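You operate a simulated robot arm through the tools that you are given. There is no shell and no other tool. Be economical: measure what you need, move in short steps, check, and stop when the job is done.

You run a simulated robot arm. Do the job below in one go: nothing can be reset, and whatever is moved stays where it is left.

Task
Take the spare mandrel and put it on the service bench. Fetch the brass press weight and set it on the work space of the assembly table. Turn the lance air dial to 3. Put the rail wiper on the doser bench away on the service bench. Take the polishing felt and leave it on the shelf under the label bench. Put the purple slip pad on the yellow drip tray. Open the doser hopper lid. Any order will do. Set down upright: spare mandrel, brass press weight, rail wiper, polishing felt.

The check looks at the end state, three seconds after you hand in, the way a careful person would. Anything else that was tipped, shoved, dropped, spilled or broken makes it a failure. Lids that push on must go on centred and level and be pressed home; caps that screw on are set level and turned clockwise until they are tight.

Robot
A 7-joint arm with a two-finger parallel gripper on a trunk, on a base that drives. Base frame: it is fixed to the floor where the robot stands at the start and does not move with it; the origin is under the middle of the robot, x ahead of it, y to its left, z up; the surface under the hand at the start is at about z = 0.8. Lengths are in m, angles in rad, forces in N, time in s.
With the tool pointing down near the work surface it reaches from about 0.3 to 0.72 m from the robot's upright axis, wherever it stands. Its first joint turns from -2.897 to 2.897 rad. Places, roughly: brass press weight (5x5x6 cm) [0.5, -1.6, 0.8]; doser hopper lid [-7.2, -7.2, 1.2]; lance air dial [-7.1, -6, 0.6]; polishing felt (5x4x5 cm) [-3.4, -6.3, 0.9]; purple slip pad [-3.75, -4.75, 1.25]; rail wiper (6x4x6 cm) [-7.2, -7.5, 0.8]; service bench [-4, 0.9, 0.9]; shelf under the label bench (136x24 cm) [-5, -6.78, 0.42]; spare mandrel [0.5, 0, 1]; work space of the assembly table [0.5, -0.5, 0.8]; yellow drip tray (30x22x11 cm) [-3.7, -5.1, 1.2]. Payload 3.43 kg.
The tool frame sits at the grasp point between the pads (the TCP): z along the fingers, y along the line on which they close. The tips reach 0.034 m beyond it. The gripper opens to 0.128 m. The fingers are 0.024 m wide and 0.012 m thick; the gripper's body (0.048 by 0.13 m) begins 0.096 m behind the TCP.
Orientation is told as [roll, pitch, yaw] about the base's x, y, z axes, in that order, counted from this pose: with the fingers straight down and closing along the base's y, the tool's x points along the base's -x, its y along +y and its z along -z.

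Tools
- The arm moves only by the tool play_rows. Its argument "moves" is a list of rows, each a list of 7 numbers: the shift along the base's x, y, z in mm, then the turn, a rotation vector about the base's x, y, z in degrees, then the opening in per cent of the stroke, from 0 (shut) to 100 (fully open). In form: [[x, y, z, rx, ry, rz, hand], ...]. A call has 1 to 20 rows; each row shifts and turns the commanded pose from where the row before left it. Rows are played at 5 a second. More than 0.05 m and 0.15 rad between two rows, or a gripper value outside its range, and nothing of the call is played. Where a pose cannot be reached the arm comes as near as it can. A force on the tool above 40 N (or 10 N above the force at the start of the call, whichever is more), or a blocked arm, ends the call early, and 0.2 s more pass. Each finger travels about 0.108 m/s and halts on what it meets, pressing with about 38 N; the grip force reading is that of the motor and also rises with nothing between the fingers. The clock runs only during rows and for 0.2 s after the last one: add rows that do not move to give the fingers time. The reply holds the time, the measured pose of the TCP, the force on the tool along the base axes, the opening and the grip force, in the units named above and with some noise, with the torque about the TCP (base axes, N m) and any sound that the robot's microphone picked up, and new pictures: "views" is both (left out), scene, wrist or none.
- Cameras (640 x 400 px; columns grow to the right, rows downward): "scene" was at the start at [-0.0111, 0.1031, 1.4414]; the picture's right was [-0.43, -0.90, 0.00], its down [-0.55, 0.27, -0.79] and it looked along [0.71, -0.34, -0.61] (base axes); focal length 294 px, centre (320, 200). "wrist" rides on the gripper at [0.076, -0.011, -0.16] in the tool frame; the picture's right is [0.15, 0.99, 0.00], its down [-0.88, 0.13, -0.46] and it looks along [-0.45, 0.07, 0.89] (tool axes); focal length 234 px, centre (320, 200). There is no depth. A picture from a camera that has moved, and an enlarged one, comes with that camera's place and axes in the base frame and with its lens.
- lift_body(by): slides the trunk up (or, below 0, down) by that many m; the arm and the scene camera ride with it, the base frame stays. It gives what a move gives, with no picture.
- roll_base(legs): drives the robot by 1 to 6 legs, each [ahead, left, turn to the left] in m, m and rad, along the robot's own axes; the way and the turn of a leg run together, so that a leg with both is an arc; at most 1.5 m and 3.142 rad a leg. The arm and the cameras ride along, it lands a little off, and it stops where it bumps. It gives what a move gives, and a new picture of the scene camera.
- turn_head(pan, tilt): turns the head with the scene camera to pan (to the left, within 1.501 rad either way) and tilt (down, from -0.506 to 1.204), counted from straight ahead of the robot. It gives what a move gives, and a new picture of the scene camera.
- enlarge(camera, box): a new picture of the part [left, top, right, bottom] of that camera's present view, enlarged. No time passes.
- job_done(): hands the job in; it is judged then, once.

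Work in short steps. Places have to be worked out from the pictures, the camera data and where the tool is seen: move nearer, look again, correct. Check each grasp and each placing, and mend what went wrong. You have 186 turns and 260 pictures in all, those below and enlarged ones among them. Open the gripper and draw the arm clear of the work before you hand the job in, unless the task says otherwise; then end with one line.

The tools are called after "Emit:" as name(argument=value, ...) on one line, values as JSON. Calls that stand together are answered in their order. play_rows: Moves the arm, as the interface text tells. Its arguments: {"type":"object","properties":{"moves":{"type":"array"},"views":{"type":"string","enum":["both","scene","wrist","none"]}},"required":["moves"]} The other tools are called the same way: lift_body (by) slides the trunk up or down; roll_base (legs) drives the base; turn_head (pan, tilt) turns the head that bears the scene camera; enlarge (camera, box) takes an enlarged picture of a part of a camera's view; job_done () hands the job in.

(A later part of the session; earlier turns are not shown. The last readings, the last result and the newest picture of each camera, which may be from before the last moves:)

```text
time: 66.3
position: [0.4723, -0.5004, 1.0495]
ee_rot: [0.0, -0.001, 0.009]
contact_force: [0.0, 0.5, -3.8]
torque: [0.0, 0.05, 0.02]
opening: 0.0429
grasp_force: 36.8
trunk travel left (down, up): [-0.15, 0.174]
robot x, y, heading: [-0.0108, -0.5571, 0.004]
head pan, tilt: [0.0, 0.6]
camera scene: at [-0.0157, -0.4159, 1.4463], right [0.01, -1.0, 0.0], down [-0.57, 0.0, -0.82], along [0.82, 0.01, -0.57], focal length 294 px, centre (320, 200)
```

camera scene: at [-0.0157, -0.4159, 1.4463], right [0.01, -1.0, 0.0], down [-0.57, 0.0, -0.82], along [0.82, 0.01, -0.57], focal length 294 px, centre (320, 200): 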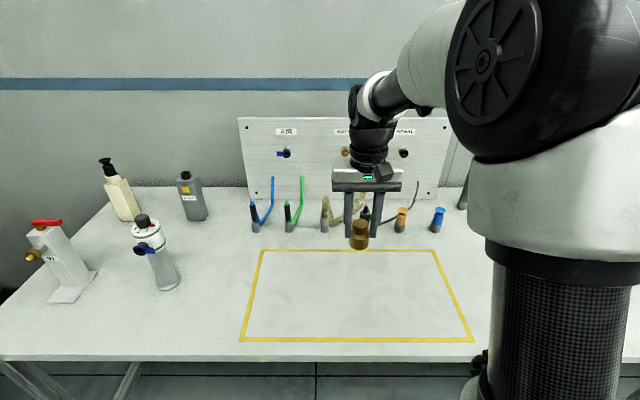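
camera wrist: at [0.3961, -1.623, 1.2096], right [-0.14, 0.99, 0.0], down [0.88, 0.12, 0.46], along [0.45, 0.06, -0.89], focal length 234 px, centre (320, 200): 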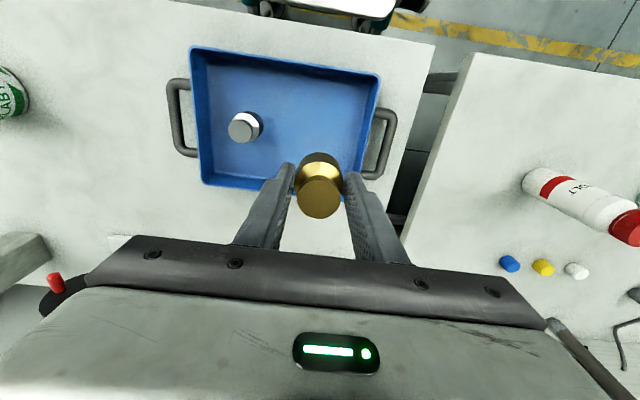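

Over the work space. Lower gently.

Emit:
play_rows(moves=[[10, 0, -20, 0, 0, 0, 0], [10, 0, -30, 0, 0, 0, 0], [5, 0, -30, 0, 0, 0, 0], [0, 0, -30, 0, 0, 0, 0], [0, 0, -30, 0, 0, 0, 0], [0, 0, -20, 0, 0, 0, 0], [0, 0, -12, 0, 0, 0, 0]], views="wrist")

Emit:
enlarge(camera="scene", box=[300, 200, 440, 320])

```text
time: 67.9
position: [0.4966, -0.5, 0.8777]
ee_rot: [0.0, 0.001, 0.006]
contact_force: [0.4, -0.8, -4.6]
torque: [0.01, 0.02, 0.03]
opening: 0.0431
grasp_force: 38.2
trunk travel left (down, up): [-0.15, 0.174]
robot x, y, heading: [-0.0137, -0.5577, 0.006]
head pan, tilt: [0.0, 0.6]
camera wrist: at [0.4198, -0.5136, 1.0381], right [-0.15, 0.99, 0.0], down [0.88, 0.14, 0.45], along [0.45, 0.07, -0.89], focal length 234 px, centre (320, 200)
```

wrist: 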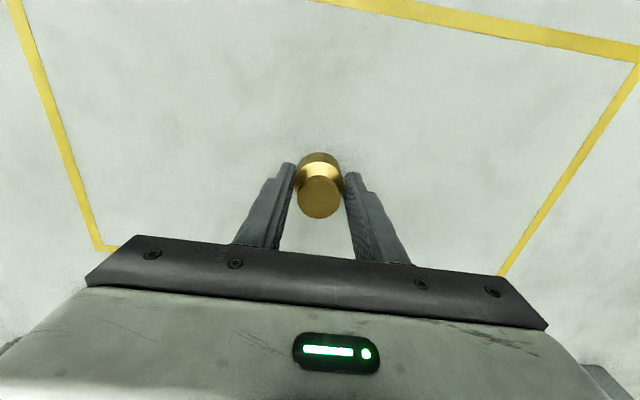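

```text
3.33 times, centred on (370, 260) of scene
camera zoom: at [-0.0157, -0.4159, 1.4463], right [0.01, -1.0, 0.0], down [-0.57, 0.0, -0.82], along [0.82, 0.01, -0.57], focal length 981 px, centre (153, 0)
```

zoom: 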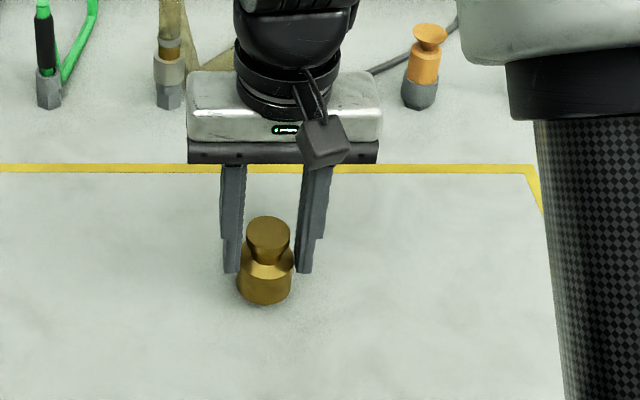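

Lower in 3 mm steps until contact.

Emit:
play_rows(moves=[[0, 0, -5, 0, 0, 0, 0], [0, 0, -4, 0, 0, 0, 0], [0, 0, -3, 0, 0, 0, 0], [0, 0, -2, 0, 0, 0, 0]], views="none")

```text
time: 68.9
position: [0.4959, -0.5001, 0.8632]
ee_rot: [0.0, 0.001, 0.007]
contact_force: [-0.2, 0.3, -3.6]
torque: [0.02, 0.02, 0.0]
opening: 0.0428
grasp_force: 37.6
trunk travel left (down, up): [-0.15, 0.174]
robot x, y, heading: [-0.0141, -0.5574, 0.008]
head pan, tilt: [0.0, 0.6]
```

Emit:
play_rows(moves=[[0, 0, -2, 0, 0, 0, 0], [0, 0, -2, 0, 0, 0, 0], [0, 0, -1, 0, 0, 0, 0], [0, 0, 0, 0, 0, 0, 0]], views="none")

```text
time: 69.9
position: [0.495, -0.4999, 0.8603]
ee_rot: [-0.001, -0.004, 0.006]
contact_force: [-4.2, -1.0, 22.1]
torque: [-0.08, 0.62, 0.03]
opening: 0.0429
grasp_force: 38.0
trunk travel left (down, up): [-0.15, 0.174]
robot x, y, heading: [-0.0134, -0.5588, 0.008]
head pan, tilt: [0.0, 0.6]
```

Contact reached (22 N up). I'll ease up 1 mm, open and lift away.

Emit:
play_rows(moves=[[0, 0, 1, 0, 0, 0, 0], [0, 0, 0, 0, 0, 0, 30], [0, 0, 0, 0, 0, 0, 45], [0, 0, 0, 0, 0, 0, 60], [0, 0, 0, 0, 0, 0, 60], [0, 0, 30, 0, 0, 0, 60], [0, 0, 40, 0, 0, 0, 60], [0, 0, 40, 0, 0, 0, 60], [0, 0, 40, 0, 0, 0, 60]], views="both")

```text
time: 71.9
position: [0.4963, -0.5011, 1.0099]
ee_rot: [0.0, -0.001, 0.007]
contact_force: [0.2, -0.4, -0.4]
torque: [0.0, 0.02, 0.02]
opening: 0.077
grasp_force: 0.0
trunk travel left (down, up): [-0.15, 0.174]
robot x, y, heading: [-0.0147, -0.559, 0.01]
head pan, tilt: [0.0, 0.6]
camera scene: at [-0.0158, -0.4159, 1.4462], right [0.01, -1.0, 0.0], down [-0.56, 0.0, -0.83], along [0.83, 0.01, -0.56], focal length 294 px, centre (320, 200)
camera wrist: at [0.4197, -0.5143, 1.1695], right [-0.15, 0.99, 0.0], down [0.88, 0.14, 0.46], along [0.45, 0.07, -0.89], focal length 234 px, centre (320, 200)
```

scene: 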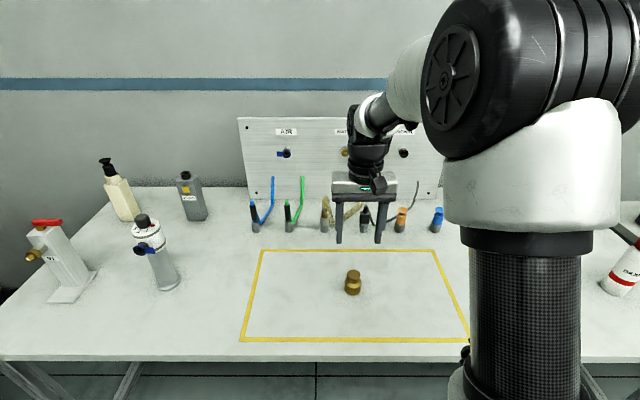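
wrist: 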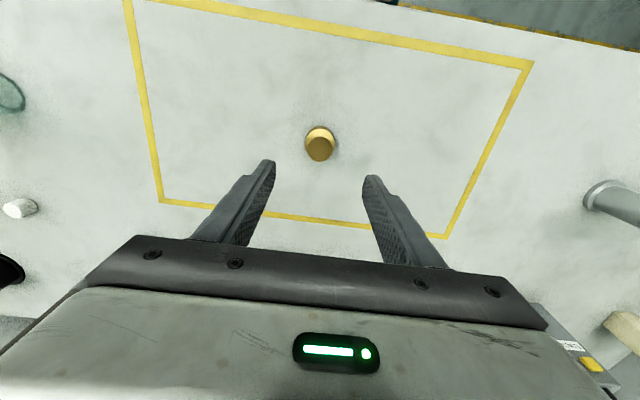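

Brass weight is placed upright in the work space. Next I'll back off, turn around and survey the hall (service bench toward -x).

Emit:
roll_base(legs=[[-0.55, 0, 0], [0, 0, 3.1]])

Emit:
turn_head(pan=0.7, tilt=0.3)

Emit:
turn_head(pan=-0.7, tilt=0.3)

```text
time: 82.7
position: [-1.0854, -0.6099, 1.0099]
ee_rot: [0.0, -0.002, 3.141]
contact_force: [0.0, 0.6, 0.4]
torque: [-0.03, -0.01, 0.01]
opening: 0.077
grasp_force: 0.1
trunk travel left (down, up): [-0.15, 0.174]
robot x, y, heading: [-0.5745, -0.5597, 3.139]
head pan, tilt: [0.0, 0.6]
camera scene: at [-0.5736, -0.6979, 1.4463], right [0.0, 1.0, 0.0], down [0.56, 0.0, -0.83], along [-0.83, 0.0, -0.56], focal length 294 px, centre (320, 200)
```

scene: 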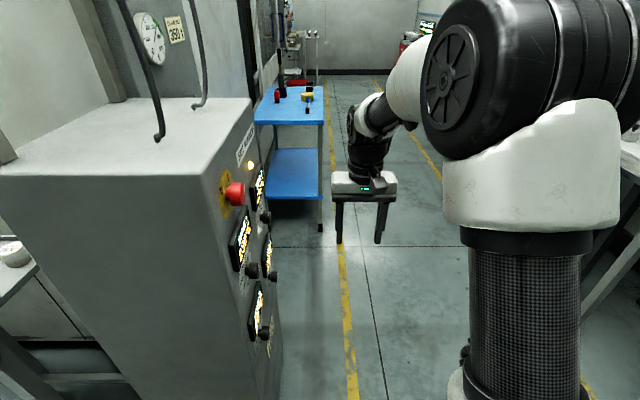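

```text
time: 83.8
position: [-1.0868, -0.61, 1.0091]
ee_rot: [-0.001, 0.0, 3.141]
contact_force: [0.5, -0.1, 0.0]
torque: [-0.01, -0.02, 0.01]
opening: 0.0769
grasp_force: 0.0
trunk travel left (down, up): [-0.15, 0.174]
robot x, y, heading: [-0.5761, -0.5563, 3.143]
head pan, tilt: [0.7, 0.3]
camera scene: at [-0.5567, -0.758, 1.4737], right [-0.64, 0.77, 0.0], down [0.23, 0.19, -0.96], along [-0.73, -0.61, -0.3], focal length 294 px, centre (320, 200)
```

scene: 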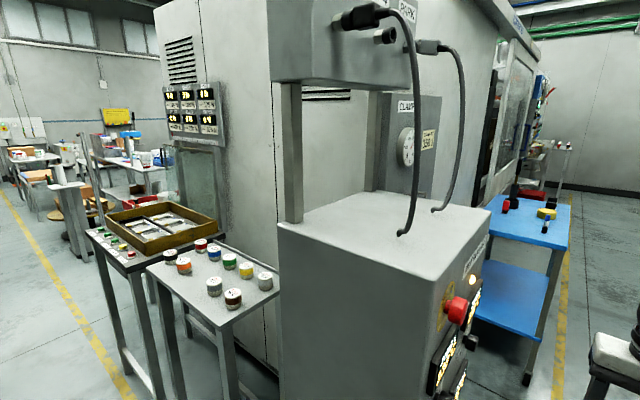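

```text
time: 85.3
position: [-1.0863, -0.6095, 1.0088]
ee_rot: [0.0, 0.002, 3.142]
contact_force: [-0.1, -0.4, 0.2]
torque: [-0.01, -0.02, 0.02]
opening: 0.0766
grasp_force: 0.1
trunk travel left (down, up): [-0.15, 0.174]
robot x, y, heading: [-0.5767, -0.5554, 3.142]
head pan, tilt: [-0.7, 0.3]
camera scene: at [-0.5566, -0.6378, 1.4738], right [0.64, 0.77, 0.0], down [0.23, -0.19, -0.96], along [-0.73, 0.62, -0.3], focal length 294 px, centre (320, 200)
```

scene: 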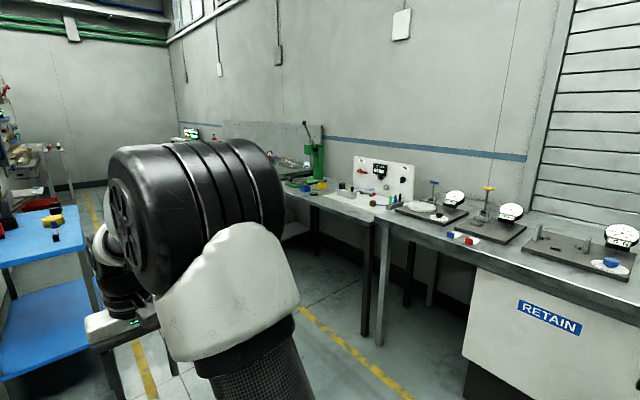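

The service bench is further along -x on the right. I'll shift to the aisle's middle (y≈0) and drive ahead, then look.

Emit:
roll_base(legs=[[0, -0.55, 0], [1.2, 0, 0], [1.2, 0, 0]])

Emit:
turn_head(pan=-1.2, tilt=0.4)

Emit:
turn_head(pan=0.6, tilt=0.3)

```text
time: 102.2
position: [-3.4379, -0.0941, 1.0092]
ee_rot: [0.0, 0.0, -3.119]
contact_force: [0.7, 0.0, -0.7]
torque: [0.01, 0.02, 0.0]
opening: 0.0768
grasp_force: 0.0
trunk travel left (down, up): [-0.15, 0.174]
robot x, y, heading: [-2.9294, -0.0323, -3.119]
head pan, tilt: [-0.7, 0.3]
camera scene: at [-2.9068, -0.1097, 1.4738], right [0.63, 0.78, 0.0], down [0.23, -0.19, -0.96], along [-0.74, 0.6, -0.3], focal length 294 px, centre (320, 200)
```

scene: 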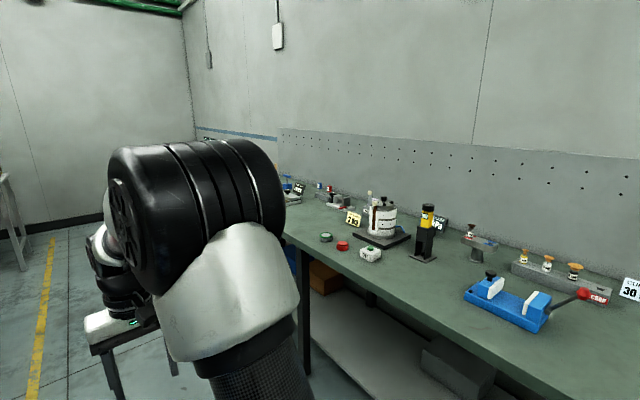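

```text
time: 103.1
position: [-3.4369, -0.0932, 1.0082]
ee_rot: [0.001, 0.0, -3.12]
contact_force: [-0.3, 0.3, -1.1]
torque: [0.0, -0.01, -0.02]
opening: 0.0768
grasp_force: 0.0
trunk travel left (down, up): [-0.15, 0.174]
robot x, y, heading: [-2.9284, -0.0347, -3.118]
head pan, tilt: [-1.201, 0.4]
camera scene: at [-2.8696, -0.0827, 1.4645], right [0.92, 0.38, 0.0], down [0.15, -0.36, -0.92], along [-0.35, 0.85, -0.39], focal length 294 px, centre (320, 200)
```

scene: 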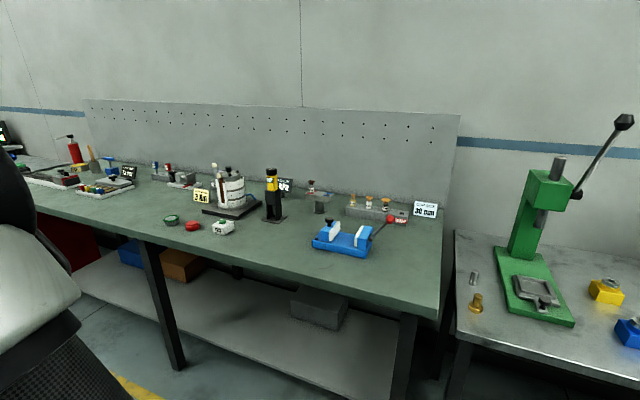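

```text
time: 104.9
position: [-3.4369, -0.0937, 1.0094]
ee_rot: [0.002, -0.002, -3.119]
contact_force: [-0.5, 0.4, -0.3]
torque: [-0.02, 0.0, -0.01]
opening: 0.0768
grasp_force: 0.1
trunk travel left (down, up): [-0.15, 0.174]
robot x, y, heading: [-2.9279, -0.03, -3.121]
head pan, tilt: [0.6, 0.3]
camera scene: at [-2.9099, -0.2227, 1.4738], right [-0.58, 0.81, 0.0], down [0.24, 0.17, -0.96], along [-0.78, -0.56, -0.3], focal length 294 px, centre (320, 200)
```

scene: 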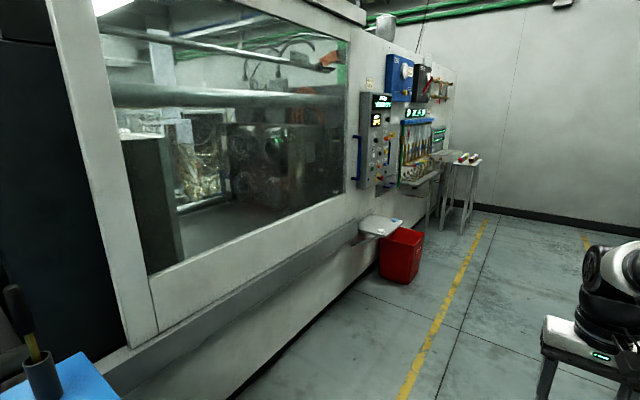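

I'll enlarge the service bench view to see if mandrel-like items or free space exist.

Emit:
turn_head(pan=-1.2, tilt=0.4)

Emit:
enlarge(camera="scene", box=[140, 130, 460, 290])

Emit:
enlarge(camera="scene", box=[0, 110, 240, 240])

```text
time: 106.7
position: [-3.4374, -0.0942, 1.0093]
ee_rot: [0.0, 0.001, -3.12]
contact_force: [0.5, -0.2, 0.8]
torque: [0.01, -0.04, 0.01]
opening: 0.0768
grasp_force: 0.1
trunk travel left (down, up): [-0.15, 0.174]
robot x, y, heading: [-2.931, -0.0289, -3.117]
head pan, tilt: [-1.201, 0.4]
camera scene: at [-2.8695, -0.0827, 1.4645], right [0.92, 0.38, 0.0], down [0.15, -0.36, -0.92], along [-0.35, 0.85, -0.39], focal length 294 px, centre (320, 200)
```

scene: 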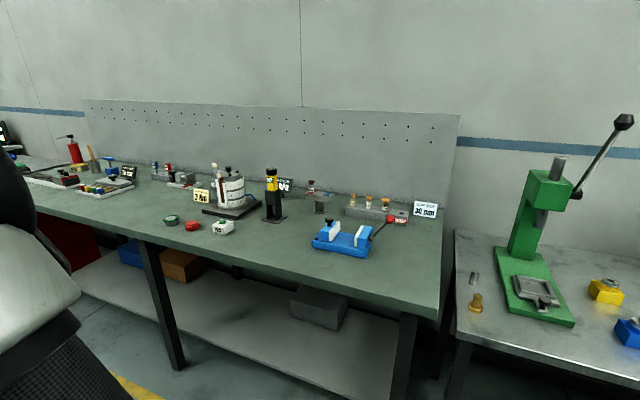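

```text
2.00 times, centred on (300, 210) of scene
camera zoom: at [-2.8695, -0.0827, 1.4645], right [0.92, 0.38, 0.0], down [0.15, -0.36, -0.92], along [-0.35, 0.85, -0.39], focal length 589 px, centre (360, 180)
```

zoom: 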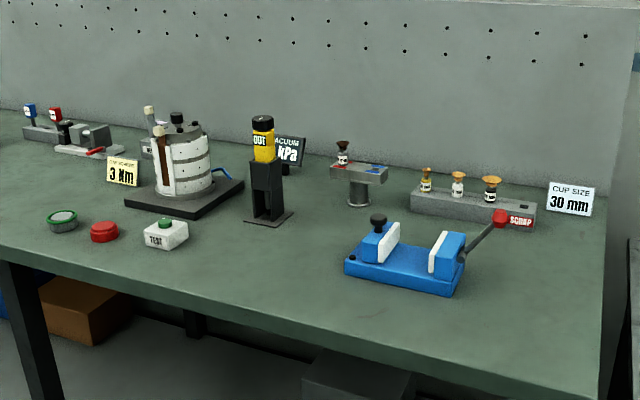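

```text
2.67 times, centred on (120, 175) of scene
camera zoom: at [-2.8695, -0.0827, 1.4645], right [0.92, 0.38, 0.0], down [0.15, -0.36, -0.92], along [-0.35, 0.85, -0.39], focal length 785 px, centre (853, 267)
```

zoom: 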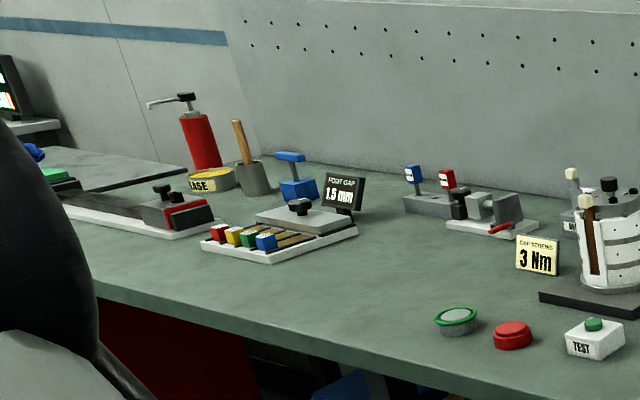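

No mandrel here. Check the aisle ahead for a route to the doser side.

Emit:
turn_head(pan=0.3, tilt=0.1)

```text
time: 108.3
position: [-3.4385, -0.0945, 1.0084]
ee_rot: [-0.001, -0.002, -3.119]
contact_force: [-0.4, -0.1, 0.2]
torque: [0.0, -0.01, 0.0]
opening: 0.0769
grasp_force: 0.0
trunk travel left (down, up): [-0.15, 0.174]
robot x, y, heading: [-2.9278, -0.0343, -3.118]
head pan, tilt: [0.3, 0.099]
camera scene: at [-2.9214, -0.1974, 1.4924], right [-0.32, 0.95, 0.0], down [0.09, 0.03, -0.99], along [-0.94, -0.31, -0.1], focal length 294 px, centre (320, 200)
```

scene: 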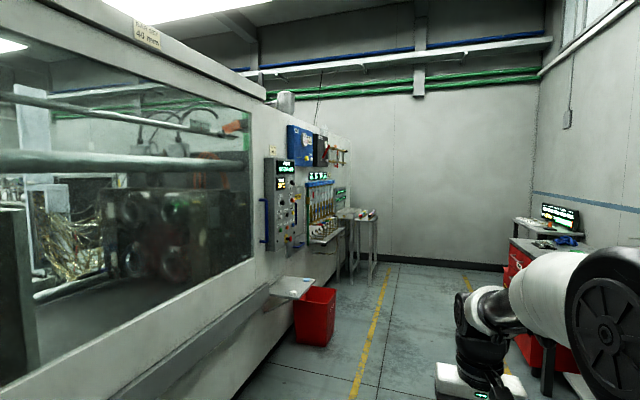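

The aisle continues; I'll drive 3 m on and look left past the machine.

Emit:
roll_base(legs=[[1.5, 0, -0.02], [1.5, 0, 0]])

Emit:
turn_head(pan=1.0, tilt=0.2)

```text
time: 122.8
position: [-6.4503, -0.1136, 1.0077]
ee_rot: [-0.001, -0.001, 3.139]
contact_force: [0.7, -1.0, -0.7]
torque: [0.02, -0.04, 0.03]
opening: 0.0771
grasp_force: 0.0
trunk travel left (down, up): [-0.15, 0.174]
robot x, y, heading: [-5.9353, -0.0622, 3.137]
head pan, tilt: [0.3, 0.099]
camera scene: at [-5.9362, -0.2301, 1.4924], right [-0.29, 0.96, 0.0], down [0.1, 0.03, -1.0], along [-0.95, -0.29, -0.1], focal length 294 px, centre (320, 200)
```

scene: 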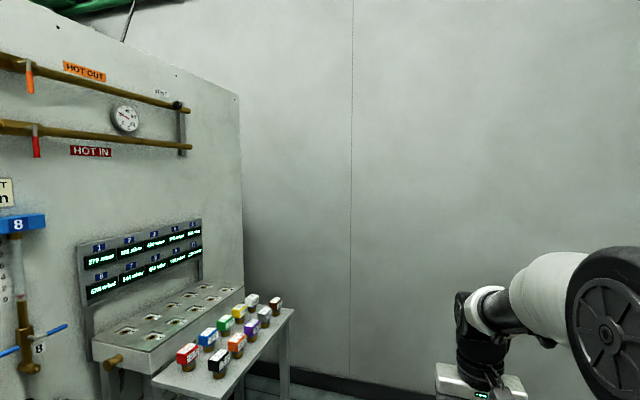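

```text
time: 123.9
position: [-6.4498, -0.1139, 1.009]
ee_rot: [-0.001, 0.0, 3.14]
contact_force: [0.0, -0.2, -0.7]
torque: [-0.01, 0.01, 0.0]
opening: 0.0765
grasp_force: 0.1
trunk travel left (down, up): [-0.15, 0.174]
robot x, y, heading: [-5.9406, -0.0657, 3.133]
head pan, tilt: [1.0, 0.201]
camera scene: at [-5.8989, -0.2814, 1.4831], right [-0.84, 0.54, 0.0], down [0.11, 0.17, -0.98], along [-0.53, -0.82, -0.2], focal length 294 px, centre (320, 200)
```

scene: 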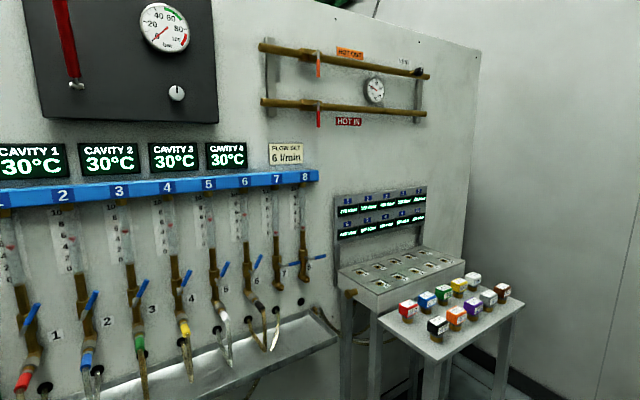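

No passage here. I'll back out to x≈-0.6 and go down the other aisle toward -y.

Emit:
roll_base(legs=[[-1.5, 0, 0], [-1.5, 0, 0], [-1.5, 0, 0], [-0.85, 0, 0], [0, 0, 1.575], [1.3, 0, 0]])

Emit:
turn_head(pan=-0.3, tilt=0.15)

```text
time: 159.7
position: [-0.3665, -1.6092, 1.01]
ee_rot: [0.0, 0.0, -1.486]
contact_force: [-0.8, -0.3, -0.4]
torque: [-0.01, 0.0, 0.03]
opening: 0.0768
grasp_force: 0.1
trunk travel left (down, up): [-0.15, 0.174]
robot x, y, heading: [-0.4607, -1.1031, -1.489]
head pan, tilt: [1.0, 0.201]
camera scene: at [-0.245, -1.0463, 1.4831], right [-0.47, -0.88, 0.0], down [-0.18, 0.09, -0.98], along [0.87, -0.46, -0.2], focal length 294 px, centre (320, 200)
```

scene: 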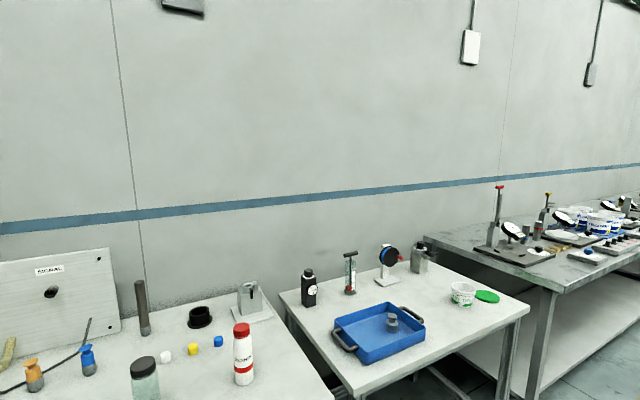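

```text
time: 161.2
position: [-0.3663, -1.6099, 1.0086]
ee_rot: [0.0, 0.001, -1.488]
contact_force: [0.2, 0.2, 0.3]
torque: [0.02, -0.01, -0.02]
opening: 0.0767
grasp_force: 0.2
trunk travel left (down, up): [-0.15, 0.174]
robot x, y, heading: [-0.4624, -1.1035, -1.488]
head pan, tilt: [-0.3, 0.15]
camera scene: at [-0.3473, -1.0932, 1.4878], right [-0.98, 0.21, 0.0], down [0.03, 0.15, -0.99], along [-0.21, -0.97, -0.15], focal length 294 px, centre (320, 200)
```

scene: 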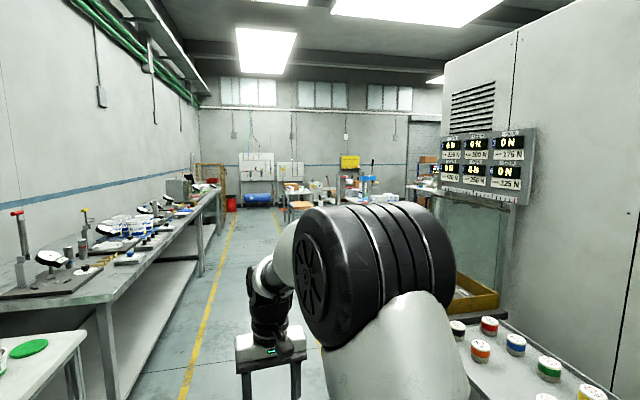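

Continue down the aisle to about y=-3.8 and look right.

Emit:
roll_base(legs=[[0, -0.15, -0.083], [1.35, 0, 0], [1.35, 0, 0]])

Emit:
turn_head(pan=-0.9, tilt=0.25)

```text
time: 166.3
position: [-0.5618, -2.1548, 1.0062]
ee_rot: [-0.002, 0.002, -1.583]
contact_force: [-0.4, -0.6, -0.7]
torque: [0.02, -0.02, 0.0]
opening: 0.0767
grasp_force: 0.0
trunk travel left (down, up): [-0.15, 0.174]
robot x, y, heading: [-0.6063, -1.6416, -1.581]
head pan, tilt: [-0.3, 0.15]
stopped in leg 2: the robot was blocked; the commanded pose is now the measured one
camera scene: at [-0.4932, -1.6421, 1.4877], right [-0.95, 0.3, 0.0], down [0.05, 0.14, -0.99], along [-0.3, -0.94, -0.15], focal length 294 px, centre (320, 200)
```

scene: 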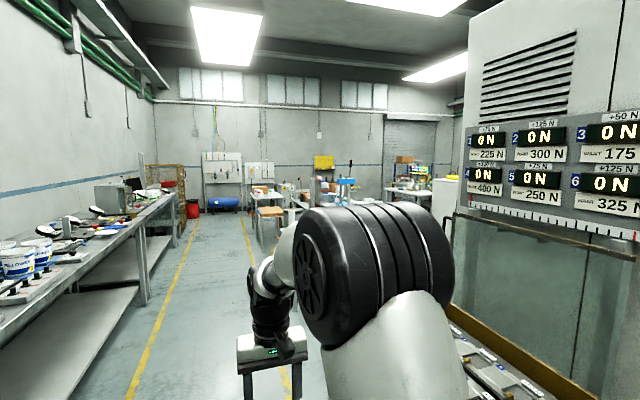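

```text
time: 167.3
position: [-0.5613, -2.1549, 1.0067]
ee_rot: [-0.002, 0.003, -1.583]
contact_force: [-0.3, 0.5, -0.7]
torque: [0.04, 0.01, 0.04]
opening: 0.077
grasp_force: 0.1
trunk travel left (down, up): [-0.15, 0.174]
robot x, y, heading: [-0.6081, -1.6405, -1.575]
head pan, tilt: [-0.901, 0.25]
camera scene: at [-0.5387, -1.6109, 1.4785], right [-0.62, 0.79, 0.0], down [0.19, 0.15, -0.97], along [-0.76, -0.6, -0.25], focal length 294 px, centre (320, 200)
```

scene: 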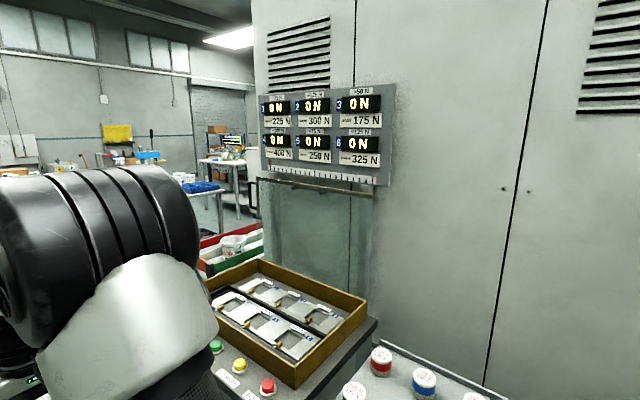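

The base bumped the bench at right. Let me see the near side before moving: look down right.

Emit:
turn_head(pan=-1.0, tilt=0.9)

Emit:
turn_head(pan=0.35, tilt=0.6)

```text
time: 168.3
position: [-0.5612, -2.1546, 1.0056]
ee_rot: [-0.002, 0.003, -1.583]
contact_force: [0.0, -0.2, 0.0]
torque: [0.04, 0.03, 0.0]
opening: 0.0769
grasp_force: 0.1
trunk travel left (down, up): [-0.15, 0.174]
robot x, y, heading: [-0.6088, -1.6424, -1.576]
head pan, tilt: [-1.0, 0.901]
camera scene: at [-0.529, -1.5937, 1.4216], right [-0.53, 0.85, 0.0], down [0.66, 0.42, -0.62], along [-0.53, -0.33, -0.78], focal length 294 px, centre (320, 200)
```

scene: 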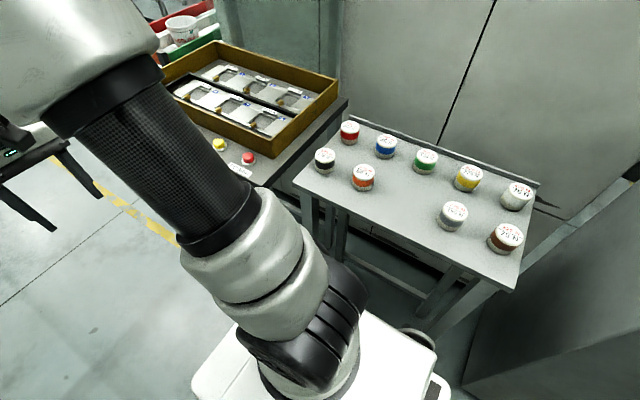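

```text
time: 169.8
position: [-0.5623, -2.154, 1.0061]
ee_rot: [-0.002, 0.003, -1.582]
contact_force: [-0.4, -0.3, -0.2]
torque: [0.01, -0.03, 0.01]
opening: 0.0767
grasp_force: 0.1
trunk travel left (down, up): [-0.15, 0.174]
robot x, y, heading: [-0.6043, -1.6442, -1.577]
head pan, tilt: [0.351, 0.6]
camera scene: at [-0.4354, -1.6366, 1.4463], right [-0.94, -0.34, 0.0], down [-0.19, 0.53, -0.82], along [0.28, -0.78, -0.57], focal length 294 px, centre (320, 200)
```

scene: 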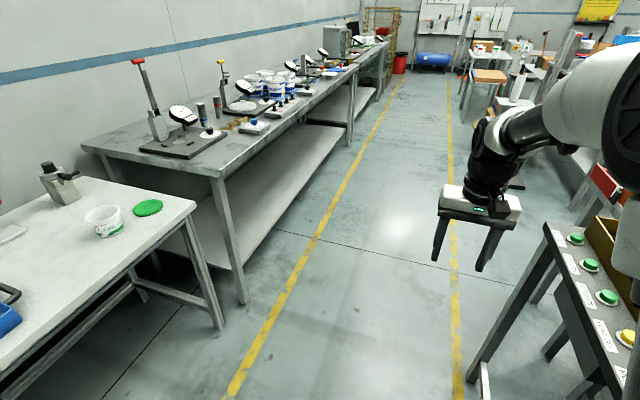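

Nothing disturbed. The aisle centre is about x=-0.3; shift left and carry on.

Emit:
roll_base(legs=[[-0.06, 0, 0], [0, 0.3, 0], [1.2, 0, 0], [1.2, 0, 0]])

Emit:
turn_head(pan=-0.7, tilt=0.3)

```text
time: 185.3
position: [-0.2655, -4.5071, 1.0069]
ee_rot: [-0.002, 0.004, -1.571]
contact_force: [-0.5, 0.4, -0.2]
torque: [-0.01, 0.02, 0.0]
opening: 0.077
grasp_force: 0.1
trunk travel left (down, up): [-0.15, 0.174]
robot x, y, heading: [-0.3187, -3.9973, -1.566]
head pan, tilt: [0.351, 0.6]
camera scene: at [-0.1464, -3.9879, 1.4463], right [-0.94, -0.35, 0.0], down [-0.2, 0.53, -0.83], along [0.29, -0.77, -0.56], focal length 294 px, centre (320, 200)
```

scene: 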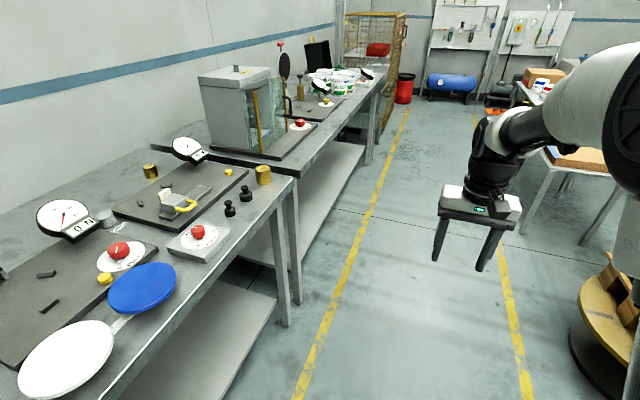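

```text
time: 186.6
position: [-0.2672, -4.5075, 1.0072]
ee_rot: [-0.002, 0.003, -1.57]
contact_force: [-0.3, -0.4, 0.9]
torque: [-0.03, 0.02, -0.04]
opening: 0.0767
grasp_force: 0.1
trunk travel left (down, up): [-0.15, 0.174]
robot x, y, heading: [-0.3176, -3.9968, -1.564]
head pan, tilt: [-0.7, 0.3]
camera scene: at [-0.2369, -3.9768, 1.4737], right [-0.77, 0.64, 0.0], down [0.19, 0.23, -0.96], along [-0.61, -0.73, -0.3], focal length 294 px, centre (320, 200)
```

scene: 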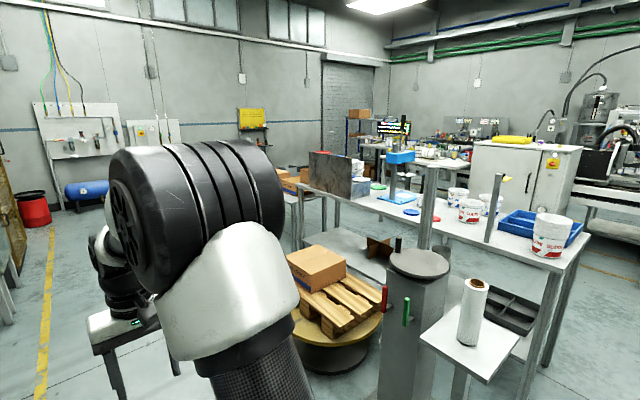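

The yellow tray is seen on top of a white cabinet around (-3.7,-5). I'll continue to y≈-5.9 and look to the right for a passage.

Emit:
roll_base(legs=[[1.0, 0.05, 0], [0.9, 0.0, 0]])

Emit:
turn_head(pan=-1.2, tilt=0.35)

```text
time: 195.9
position: [-0.2219, -6.3731, 1.0079]
ee_rot: [-0.002, 0.004, -1.576]
contact_force: [0.0, 0.0, 0.3]
torque: [0.04, -0.03, 0.0]
opening: 0.0766
grasp_force: 0.1
trunk travel left (down, up): [-0.15, 0.174]
robot x, y, heading: [-0.2716, -5.8633, -1.568]
head pan, tilt: [-0.7, 0.3]
camera scene: at [-0.1894, -5.8439, 1.4738], right [-0.76, 0.64, 0.0], down [0.19, 0.23, -0.96], along [-0.62, -0.73, -0.3], focal length 294 px, centre (320, 200)
```

scene: 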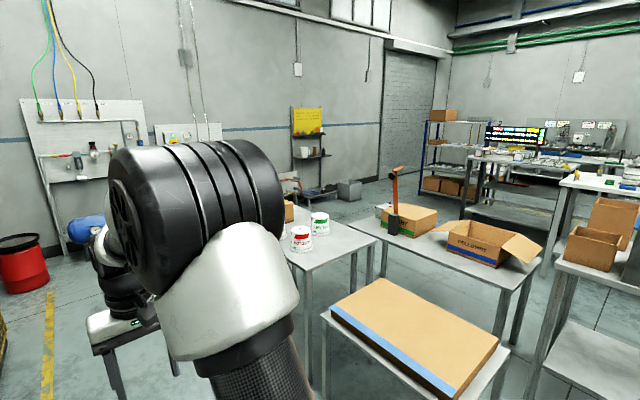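

```text
time: 196.9
position: [-0.222, -6.3735, 1.0069]
ee_rot: [-0.001, 0.003, -1.577]
contact_force: [-0.1, -0.1, 0.7]
torque: [0.02, 0.02, -0.02]
opening: 0.0771
grasp_force: 0.0
trunk travel left (down, up): [-0.15, 0.174]
robot x, y, heading: [-0.2701, -5.8619, -1.566]
head pan, tilt: [-1.201, 0.351]
camera scene: at [-0.216, -5.8062, 1.4691], right [-0.36, 0.93, 0.0], down [0.32, 0.12, -0.94], along [-0.88, -0.34, -0.34], focal length 294 px, centre (320, 200)
```

scene: 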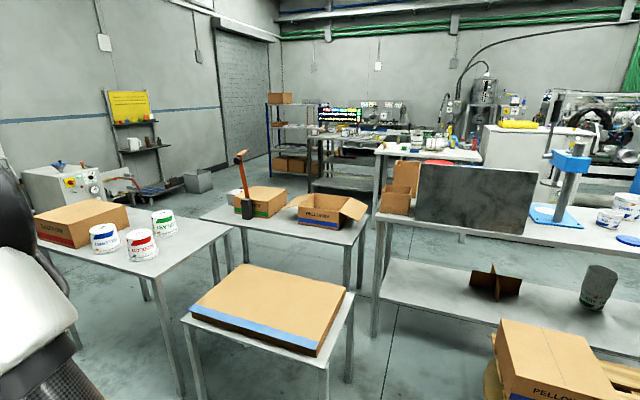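

The tables block on this side. An aisle with yellow lines seemed to lead -x around y≈-3.7; go back there and look.

Emit:
roll_base(legs=[[-1.1, 0, 0], [-1.1, 0, 0]])

Emit:
turn_head(pan=-1.45, tilt=0.45)

```text
time: 207.8
position: [-0.2113, -4.169, 1.0067]
ee_rot: [-0.001, 0.003, -1.613]
contact_force: [0.9, -0.6, -0.4]
torque: [0.0, -0.02, -0.01]
opening: 0.0768
grasp_force: 0.2
trunk travel left (down, up): [-0.15, 0.174]
robot x, y, heading: [-0.2428, -3.6581, -1.608]
head pan, tilt: [-1.201, 0.351]
camera scene: at [-0.1843, -3.602, 1.4691], right [-0.33, 0.95, 0.0], down [0.32, 0.11, -0.94], along [-0.89, -0.31, -0.34], focal length 294 px, centre (320, 200)
```

scene: 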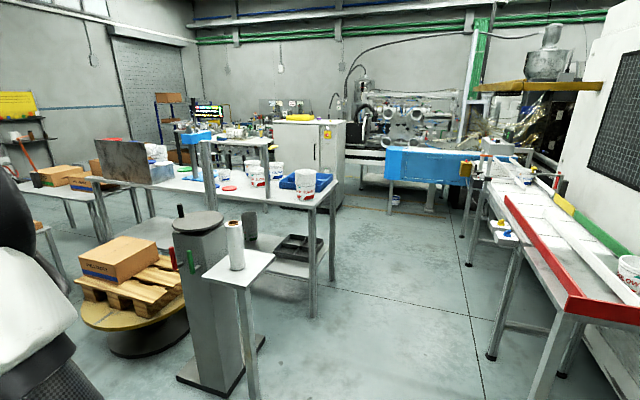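

```text
time: 208.5
position: [-0.2106, -4.1698, 1.0077]
ee_rot: [-0.001, 0.004, -1.613]
contact_force: [-0.1, -0.1, 1.2]
torque: [0.0, -0.03, 0.0]
opening: 0.0766
grasp_force: 0.0
trunk travel left (down, up): [-0.15, 0.174]
robot x, y, heading: [-0.2405, -3.6555, -1.614]
head pan, tilt: [-1.45, 0.45]
camera scene: at [-0.1879, -3.5792, 1.4599], right [-0.08, 1.0, 0.0], down [0.43, 0.04, -0.9], along [-0.9, -0.08, -0.43], focal length 294 px, centre (320, 200)
```

scene: 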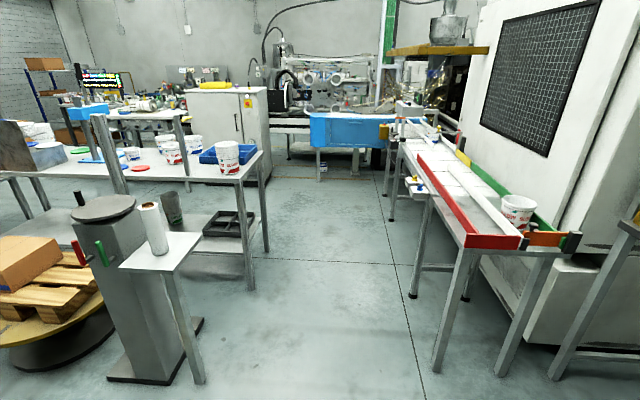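

There's a clear corridor around y=-3.65. Turn right and drive along it to x≈-2.6.

Emit:
roll_base(legs=[[0, 0, -1.528], [1.2, 0, 0], [1.1, 0, 0]])

Emit:
turn_head(pan=0.75, tilt=0.35)

```text
time: 223.7
position: [-3.0421, -3.6229, 1.0068]
ee_rot: [-0.002, 0.003, 3.1]
contact_force: [0.1, -0.1, -0.6]
torque: [0.0, -0.01, -0.02]
opening: 0.0768
grasp_force: 0.0
trunk travel left (down, up): [-0.15, 0.174]
robot x, y, heading: [-2.5302, -3.5906, 3.102]
head pan, tilt: [-1.45, 0.45]
camera scene: at [-2.4525, -3.6432, 1.4598], right [1.0, 0.08, 0.0], down [0.04, -0.43, -0.9], along [-0.08, 0.9, -0.44], focal length 294 px, centre (320, 200)
```

scene: 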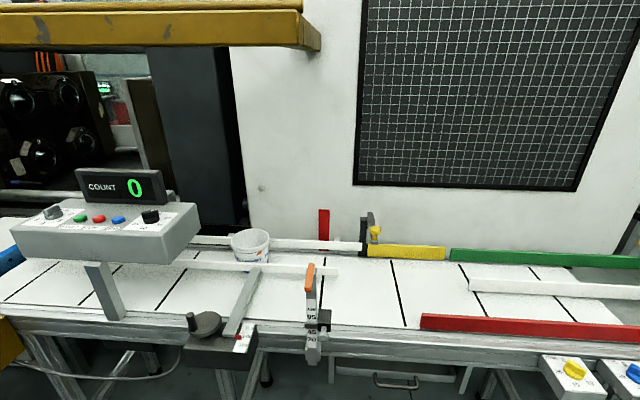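

```text
time: 225.8
position: [-3.0438, -3.6226, 1.0076]
ee_rot: [-0.002, 0.004, 3.101]
contact_force: [0.0, 0.8, 0.0]
torque: [0.02, 0.0, 0.02]
opening: 0.0771
grasp_force: 0.0
trunk travel left (down, up): [-0.15, 0.174]
robot x, y, heading: [-2.527, -3.5884, 3.109]
head pan, tilt: [0.75, 0.351]
camera scene: at [-2.5152, -3.7957, 1.469], right [-0.65, 0.76, 0.0], down [0.26, 0.23, -0.94], along [-0.71, -0.61, -0.34], focal length 294 px, centre (320, 200)
```

scene: 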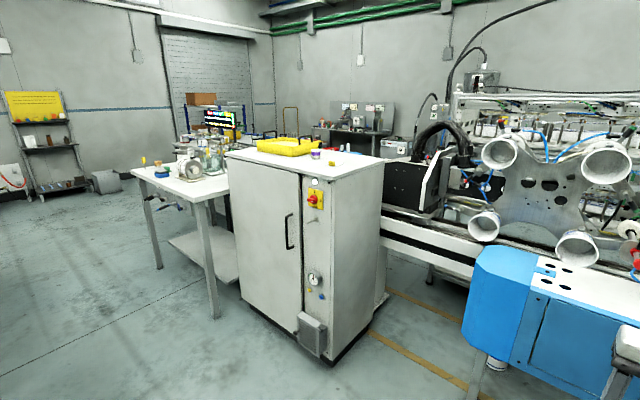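

Found the cabinet with yellow tray and a purple item. Enlarge.

Emit:
enlarge(camera="scene", box=[230, 110, 400, 210])

```text
3.76 times, centred on (315, 160) of scene
camera zoom: at [-2.5152, -3.7957, 1.469], right [-0.65, 0.76, 0.0], down [0.26, 0.23, -0.94], along [-0.71, -0.61, -0.34], focal length 1108 px, centre (339, 351)
```

zoom: 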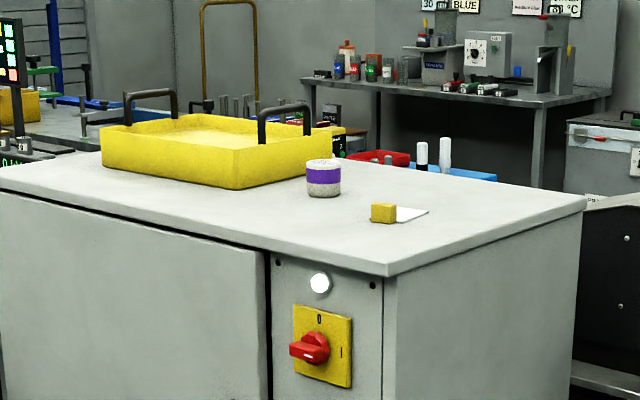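

The pad is a small banded cylinder right of the tray, on the cabinet top (z≈1.16). I'll raise trunk and arm before approaching.

Emit:
lift_body(by=0.17)

Emit:
play_rows(moves=[[10, 0, 40, 0, 0, 0, 70], [10, 0, 40, 0, 0, 0, 70], [10, 0, 40, 0, 0, 0, 70], [10, 0, 40, 0, 0, 0, 70], [10, 0, 40, 0, 0, 0, 70]], views="none")

Emit:
roll_base(legs=[[-0.35, 0, 0.04], [0, 1.1, 0]])

Emit:
turn_head(pan=0.0, tilt=0.5)

```text
time: 227.7
position: [-3.0427, -3.6229, 1.1766]
ee_rot: [-0.002, 0.003, 3.102]
contact_force: [0.5, -0.9, -0.2]
torque: [0.02, 0.01, 0.01]
opening: 0.0769
grasp_force: 0.0
trunk travel left (down, up): [-0.32, 0.004]
robot x, y, heading: [-2.5274, -3.5917, 3.106]
head pan, tilt: [0.75, 0.351]
```

```text
time: 228.9
position: [-2.9907, -3.625, 1.3785]
ee_rot: [-0.002, 0.002, 3.102]
contact_force: [-0.1, 0.5, -0.3]
torque: [0.01, 0.02, -0.01]
opening: 0.09
grasp_force: 0.0
trunk travel left (down, up): [-0.32, 0.004]
robot x, y, heading: [-2.5316, -3.5891, 3.107]
head pan, tilt: [0.75, 0.351]
```

```text
time: 234.9
position: [-2.6359, -3.9308, 1.379]
ee_rot: [-0.003, 0.003, -3.134]
contact_force: [0.7, 0.6, 0.8]
torque: [-0.01, 0.0, -0.02]
opening: 0.0895
grasp_force: 0.0
trunk travel left (down, up): [-0.32, 0.004]
robot x, y, heading: [-2.1764, -3.8765, -3.133]
head pan, tilt: [0.75, 0.351]
stopped in leg 2: the robot was blocked; the commanded pose is now the measured one
camera scene: at [-2.1517, -4.0795, 1.6391], right [-0.69, 0.73, 0.0], down [0.25, 0.24, -0.94], along [-0.68, -0.65, -0.34], focal length 294 px, centre (320, 200)
```

scene: 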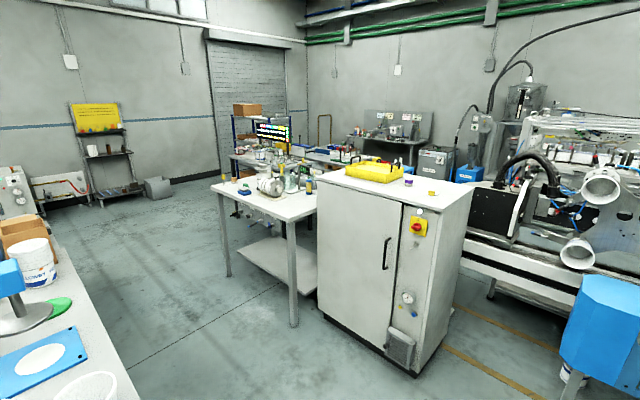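

```text
time: 236.0
position: [-2.6344, -3.9306, 1.3768]
ee_rot: [-0.002, 0.003, -3.135]
contact_force: [-0.2, -0.6, -0.2]
torque: [-0.03, 0.01, -0.03]
opening: 0.0897
grasp_force: 0.0
trunk travel left (down, up): [-0.32, 0.004]
robot x, y, heading: [-2.1747, -3.8779, -3.138]
head pan, tilt: [0.0, 0.499]
camera scene: at [-2.1751, -4.0165, 1.6254], right [-0.01, 1.0, 0.0], down [0.48, 0.0, -0.88], along [-0.88, -0.01, -0.48], focal length 294 px, centre (320, 200)
```

scene: 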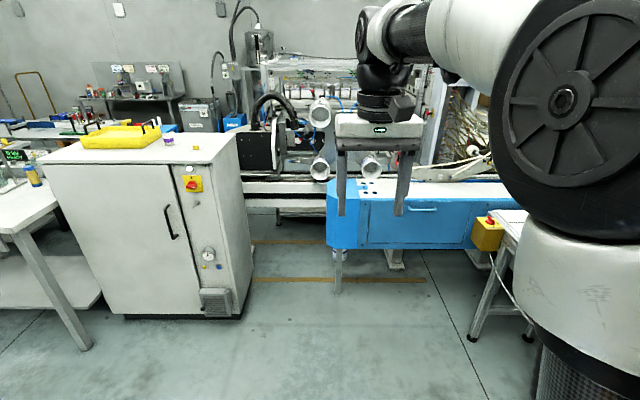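

The base touched the bench end; its items look undisturbed. I'll move clear, forward, then left in front of the cabinet.

Emit:
roll_base(legs=[[0, -0.1, 0], [0.6, 0, 0], [0, 1.05, 0]])

```text
time: 250.6
position: [-3.2317, -4.8844, 1.3777]
ee_rot: [0.0, 0.005, -3.131]
contact_force: [0.0, -0.3, -0.1]
torque: [0.01, 0.01, 0.01]
opening: 0.0897
grasp_force: 0.1
trunk travel left (down, up): [-0.32, 0.004]
robot x, y, heading: [-2.7744, -4.8263, -3.125]
head pan, tilt: [0.0, 0.499]
camera scene: at [-2.7716, -4.9672, 1.6254], right [-0.01, 1.0, 0.0], down [0.48, 0.01, -0.88], along [-0.88, -0.01, -0.48], focal length 294 px, centre (320, 200)
```

scene: 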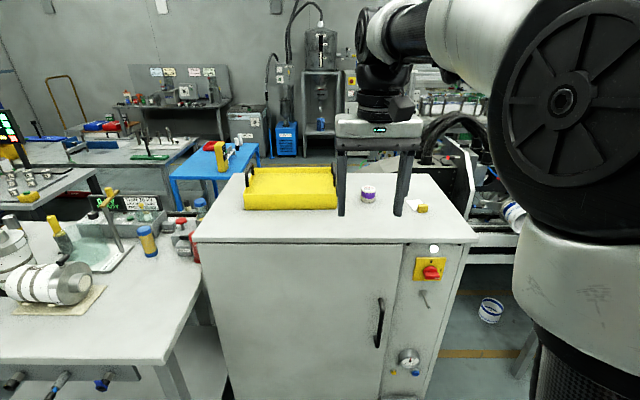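

Pad around (-3.63,-4.82). Drive 0.19 m closer, then view with the wrist camera.

Emit:
roll_base(legs=[[0.19, 0, 0]])

Emit:
play_rows(moves=[[-35, 20, 0, 0, 0, 0, 70], [-35, 20, 0, 0, 0, 0, 70], [-30, 20, 0, 0, 0, 0, 70]], views="both")

Emit:
enlarge(camera="wrist", box=[220, 80, 460, 250])

```text
time: 252.2
position: [-3.4209, -4.8855, 1.3764]
ee_rot: [-0.002, 0.004, -3.129]
contact_force: [-0.4, 0.7, -0.6]
torque: [-0.03, -0.03, 0.0]
opening: 0.0895
grasp_force: 0.0
trunk travel left (down, up): [-0.32, 0.004]
robot x, y, heading: [-2.9599, -4.8329, -3.131]
head pan, tilt: [0.0, 0.499]
camera scene: at [-2.9623, -4.9692, 1.6253], right [-0.01, 1.0, 0.0], down [0.48, 0.0, -0.88], along [-0.88, -0.01, -0.48], focal length 294 px, centre (320, 200)
```

scene: 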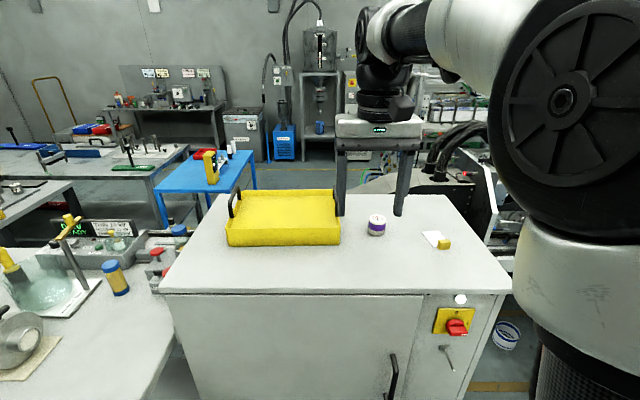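

```text
time: 253.0
position: [-3.5211, -4.8236, 1.3761]
ee_rot: [-0.002, 0.003, -3.131]
contact_force: [0.5, -0.6, 0.3]
torque: [-0.02, 0.0, 0.0]
opening: 0.0896
grasp_force: 0.2
trunk travel left (down, up): [-0.32, 0.004]
robot x, y, heading: [-2.9619, -4.8298, -3.136]
head pan, tilt: [0.0, 0.499]
camera scene: at [-2.9622, -4.969, 1.6254], right [-0.01, 1.0, 0.0], down [0.48, 0.0, -0.88], along [-0.88, -0.01, -0.48], focal length 294 px, centre (320, 200)
camera wrist: at [-3.447, -4.8137, 1.5368], right [0.16, -0.99, 0.0], down [-0.88, -0.14, 0.45], along [-0.45, -0.07, -0.89], focal length 234 px, centre (320, 200)
```

scene: 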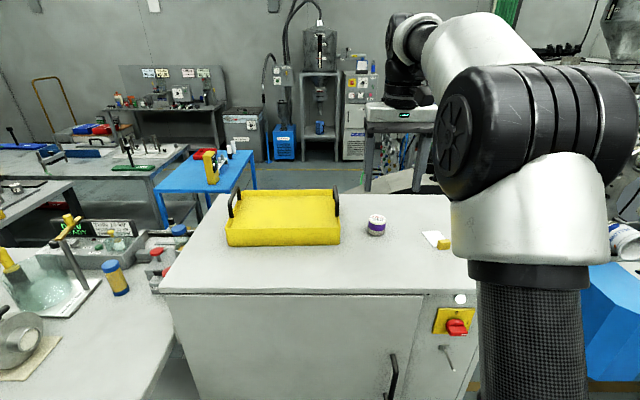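
wrist: 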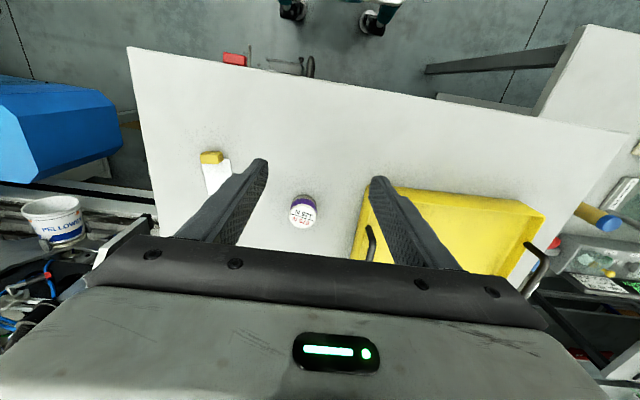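

```text
2.35 times, centred on (340, 165) of wrist
camera zoom: at [-3.447, -4.8137, 1.5368], right [0.16, -0.99, 0.0], down [-0.88, -0.14, 0.45], along [-0.45, -0.07, -0.89], focal length 551 px, centre (273, 282)
```

zoom: 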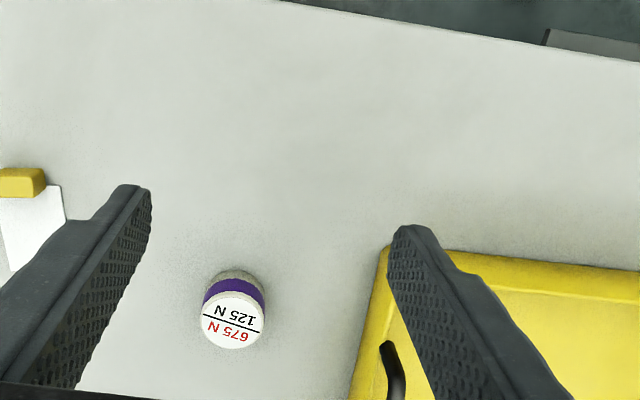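

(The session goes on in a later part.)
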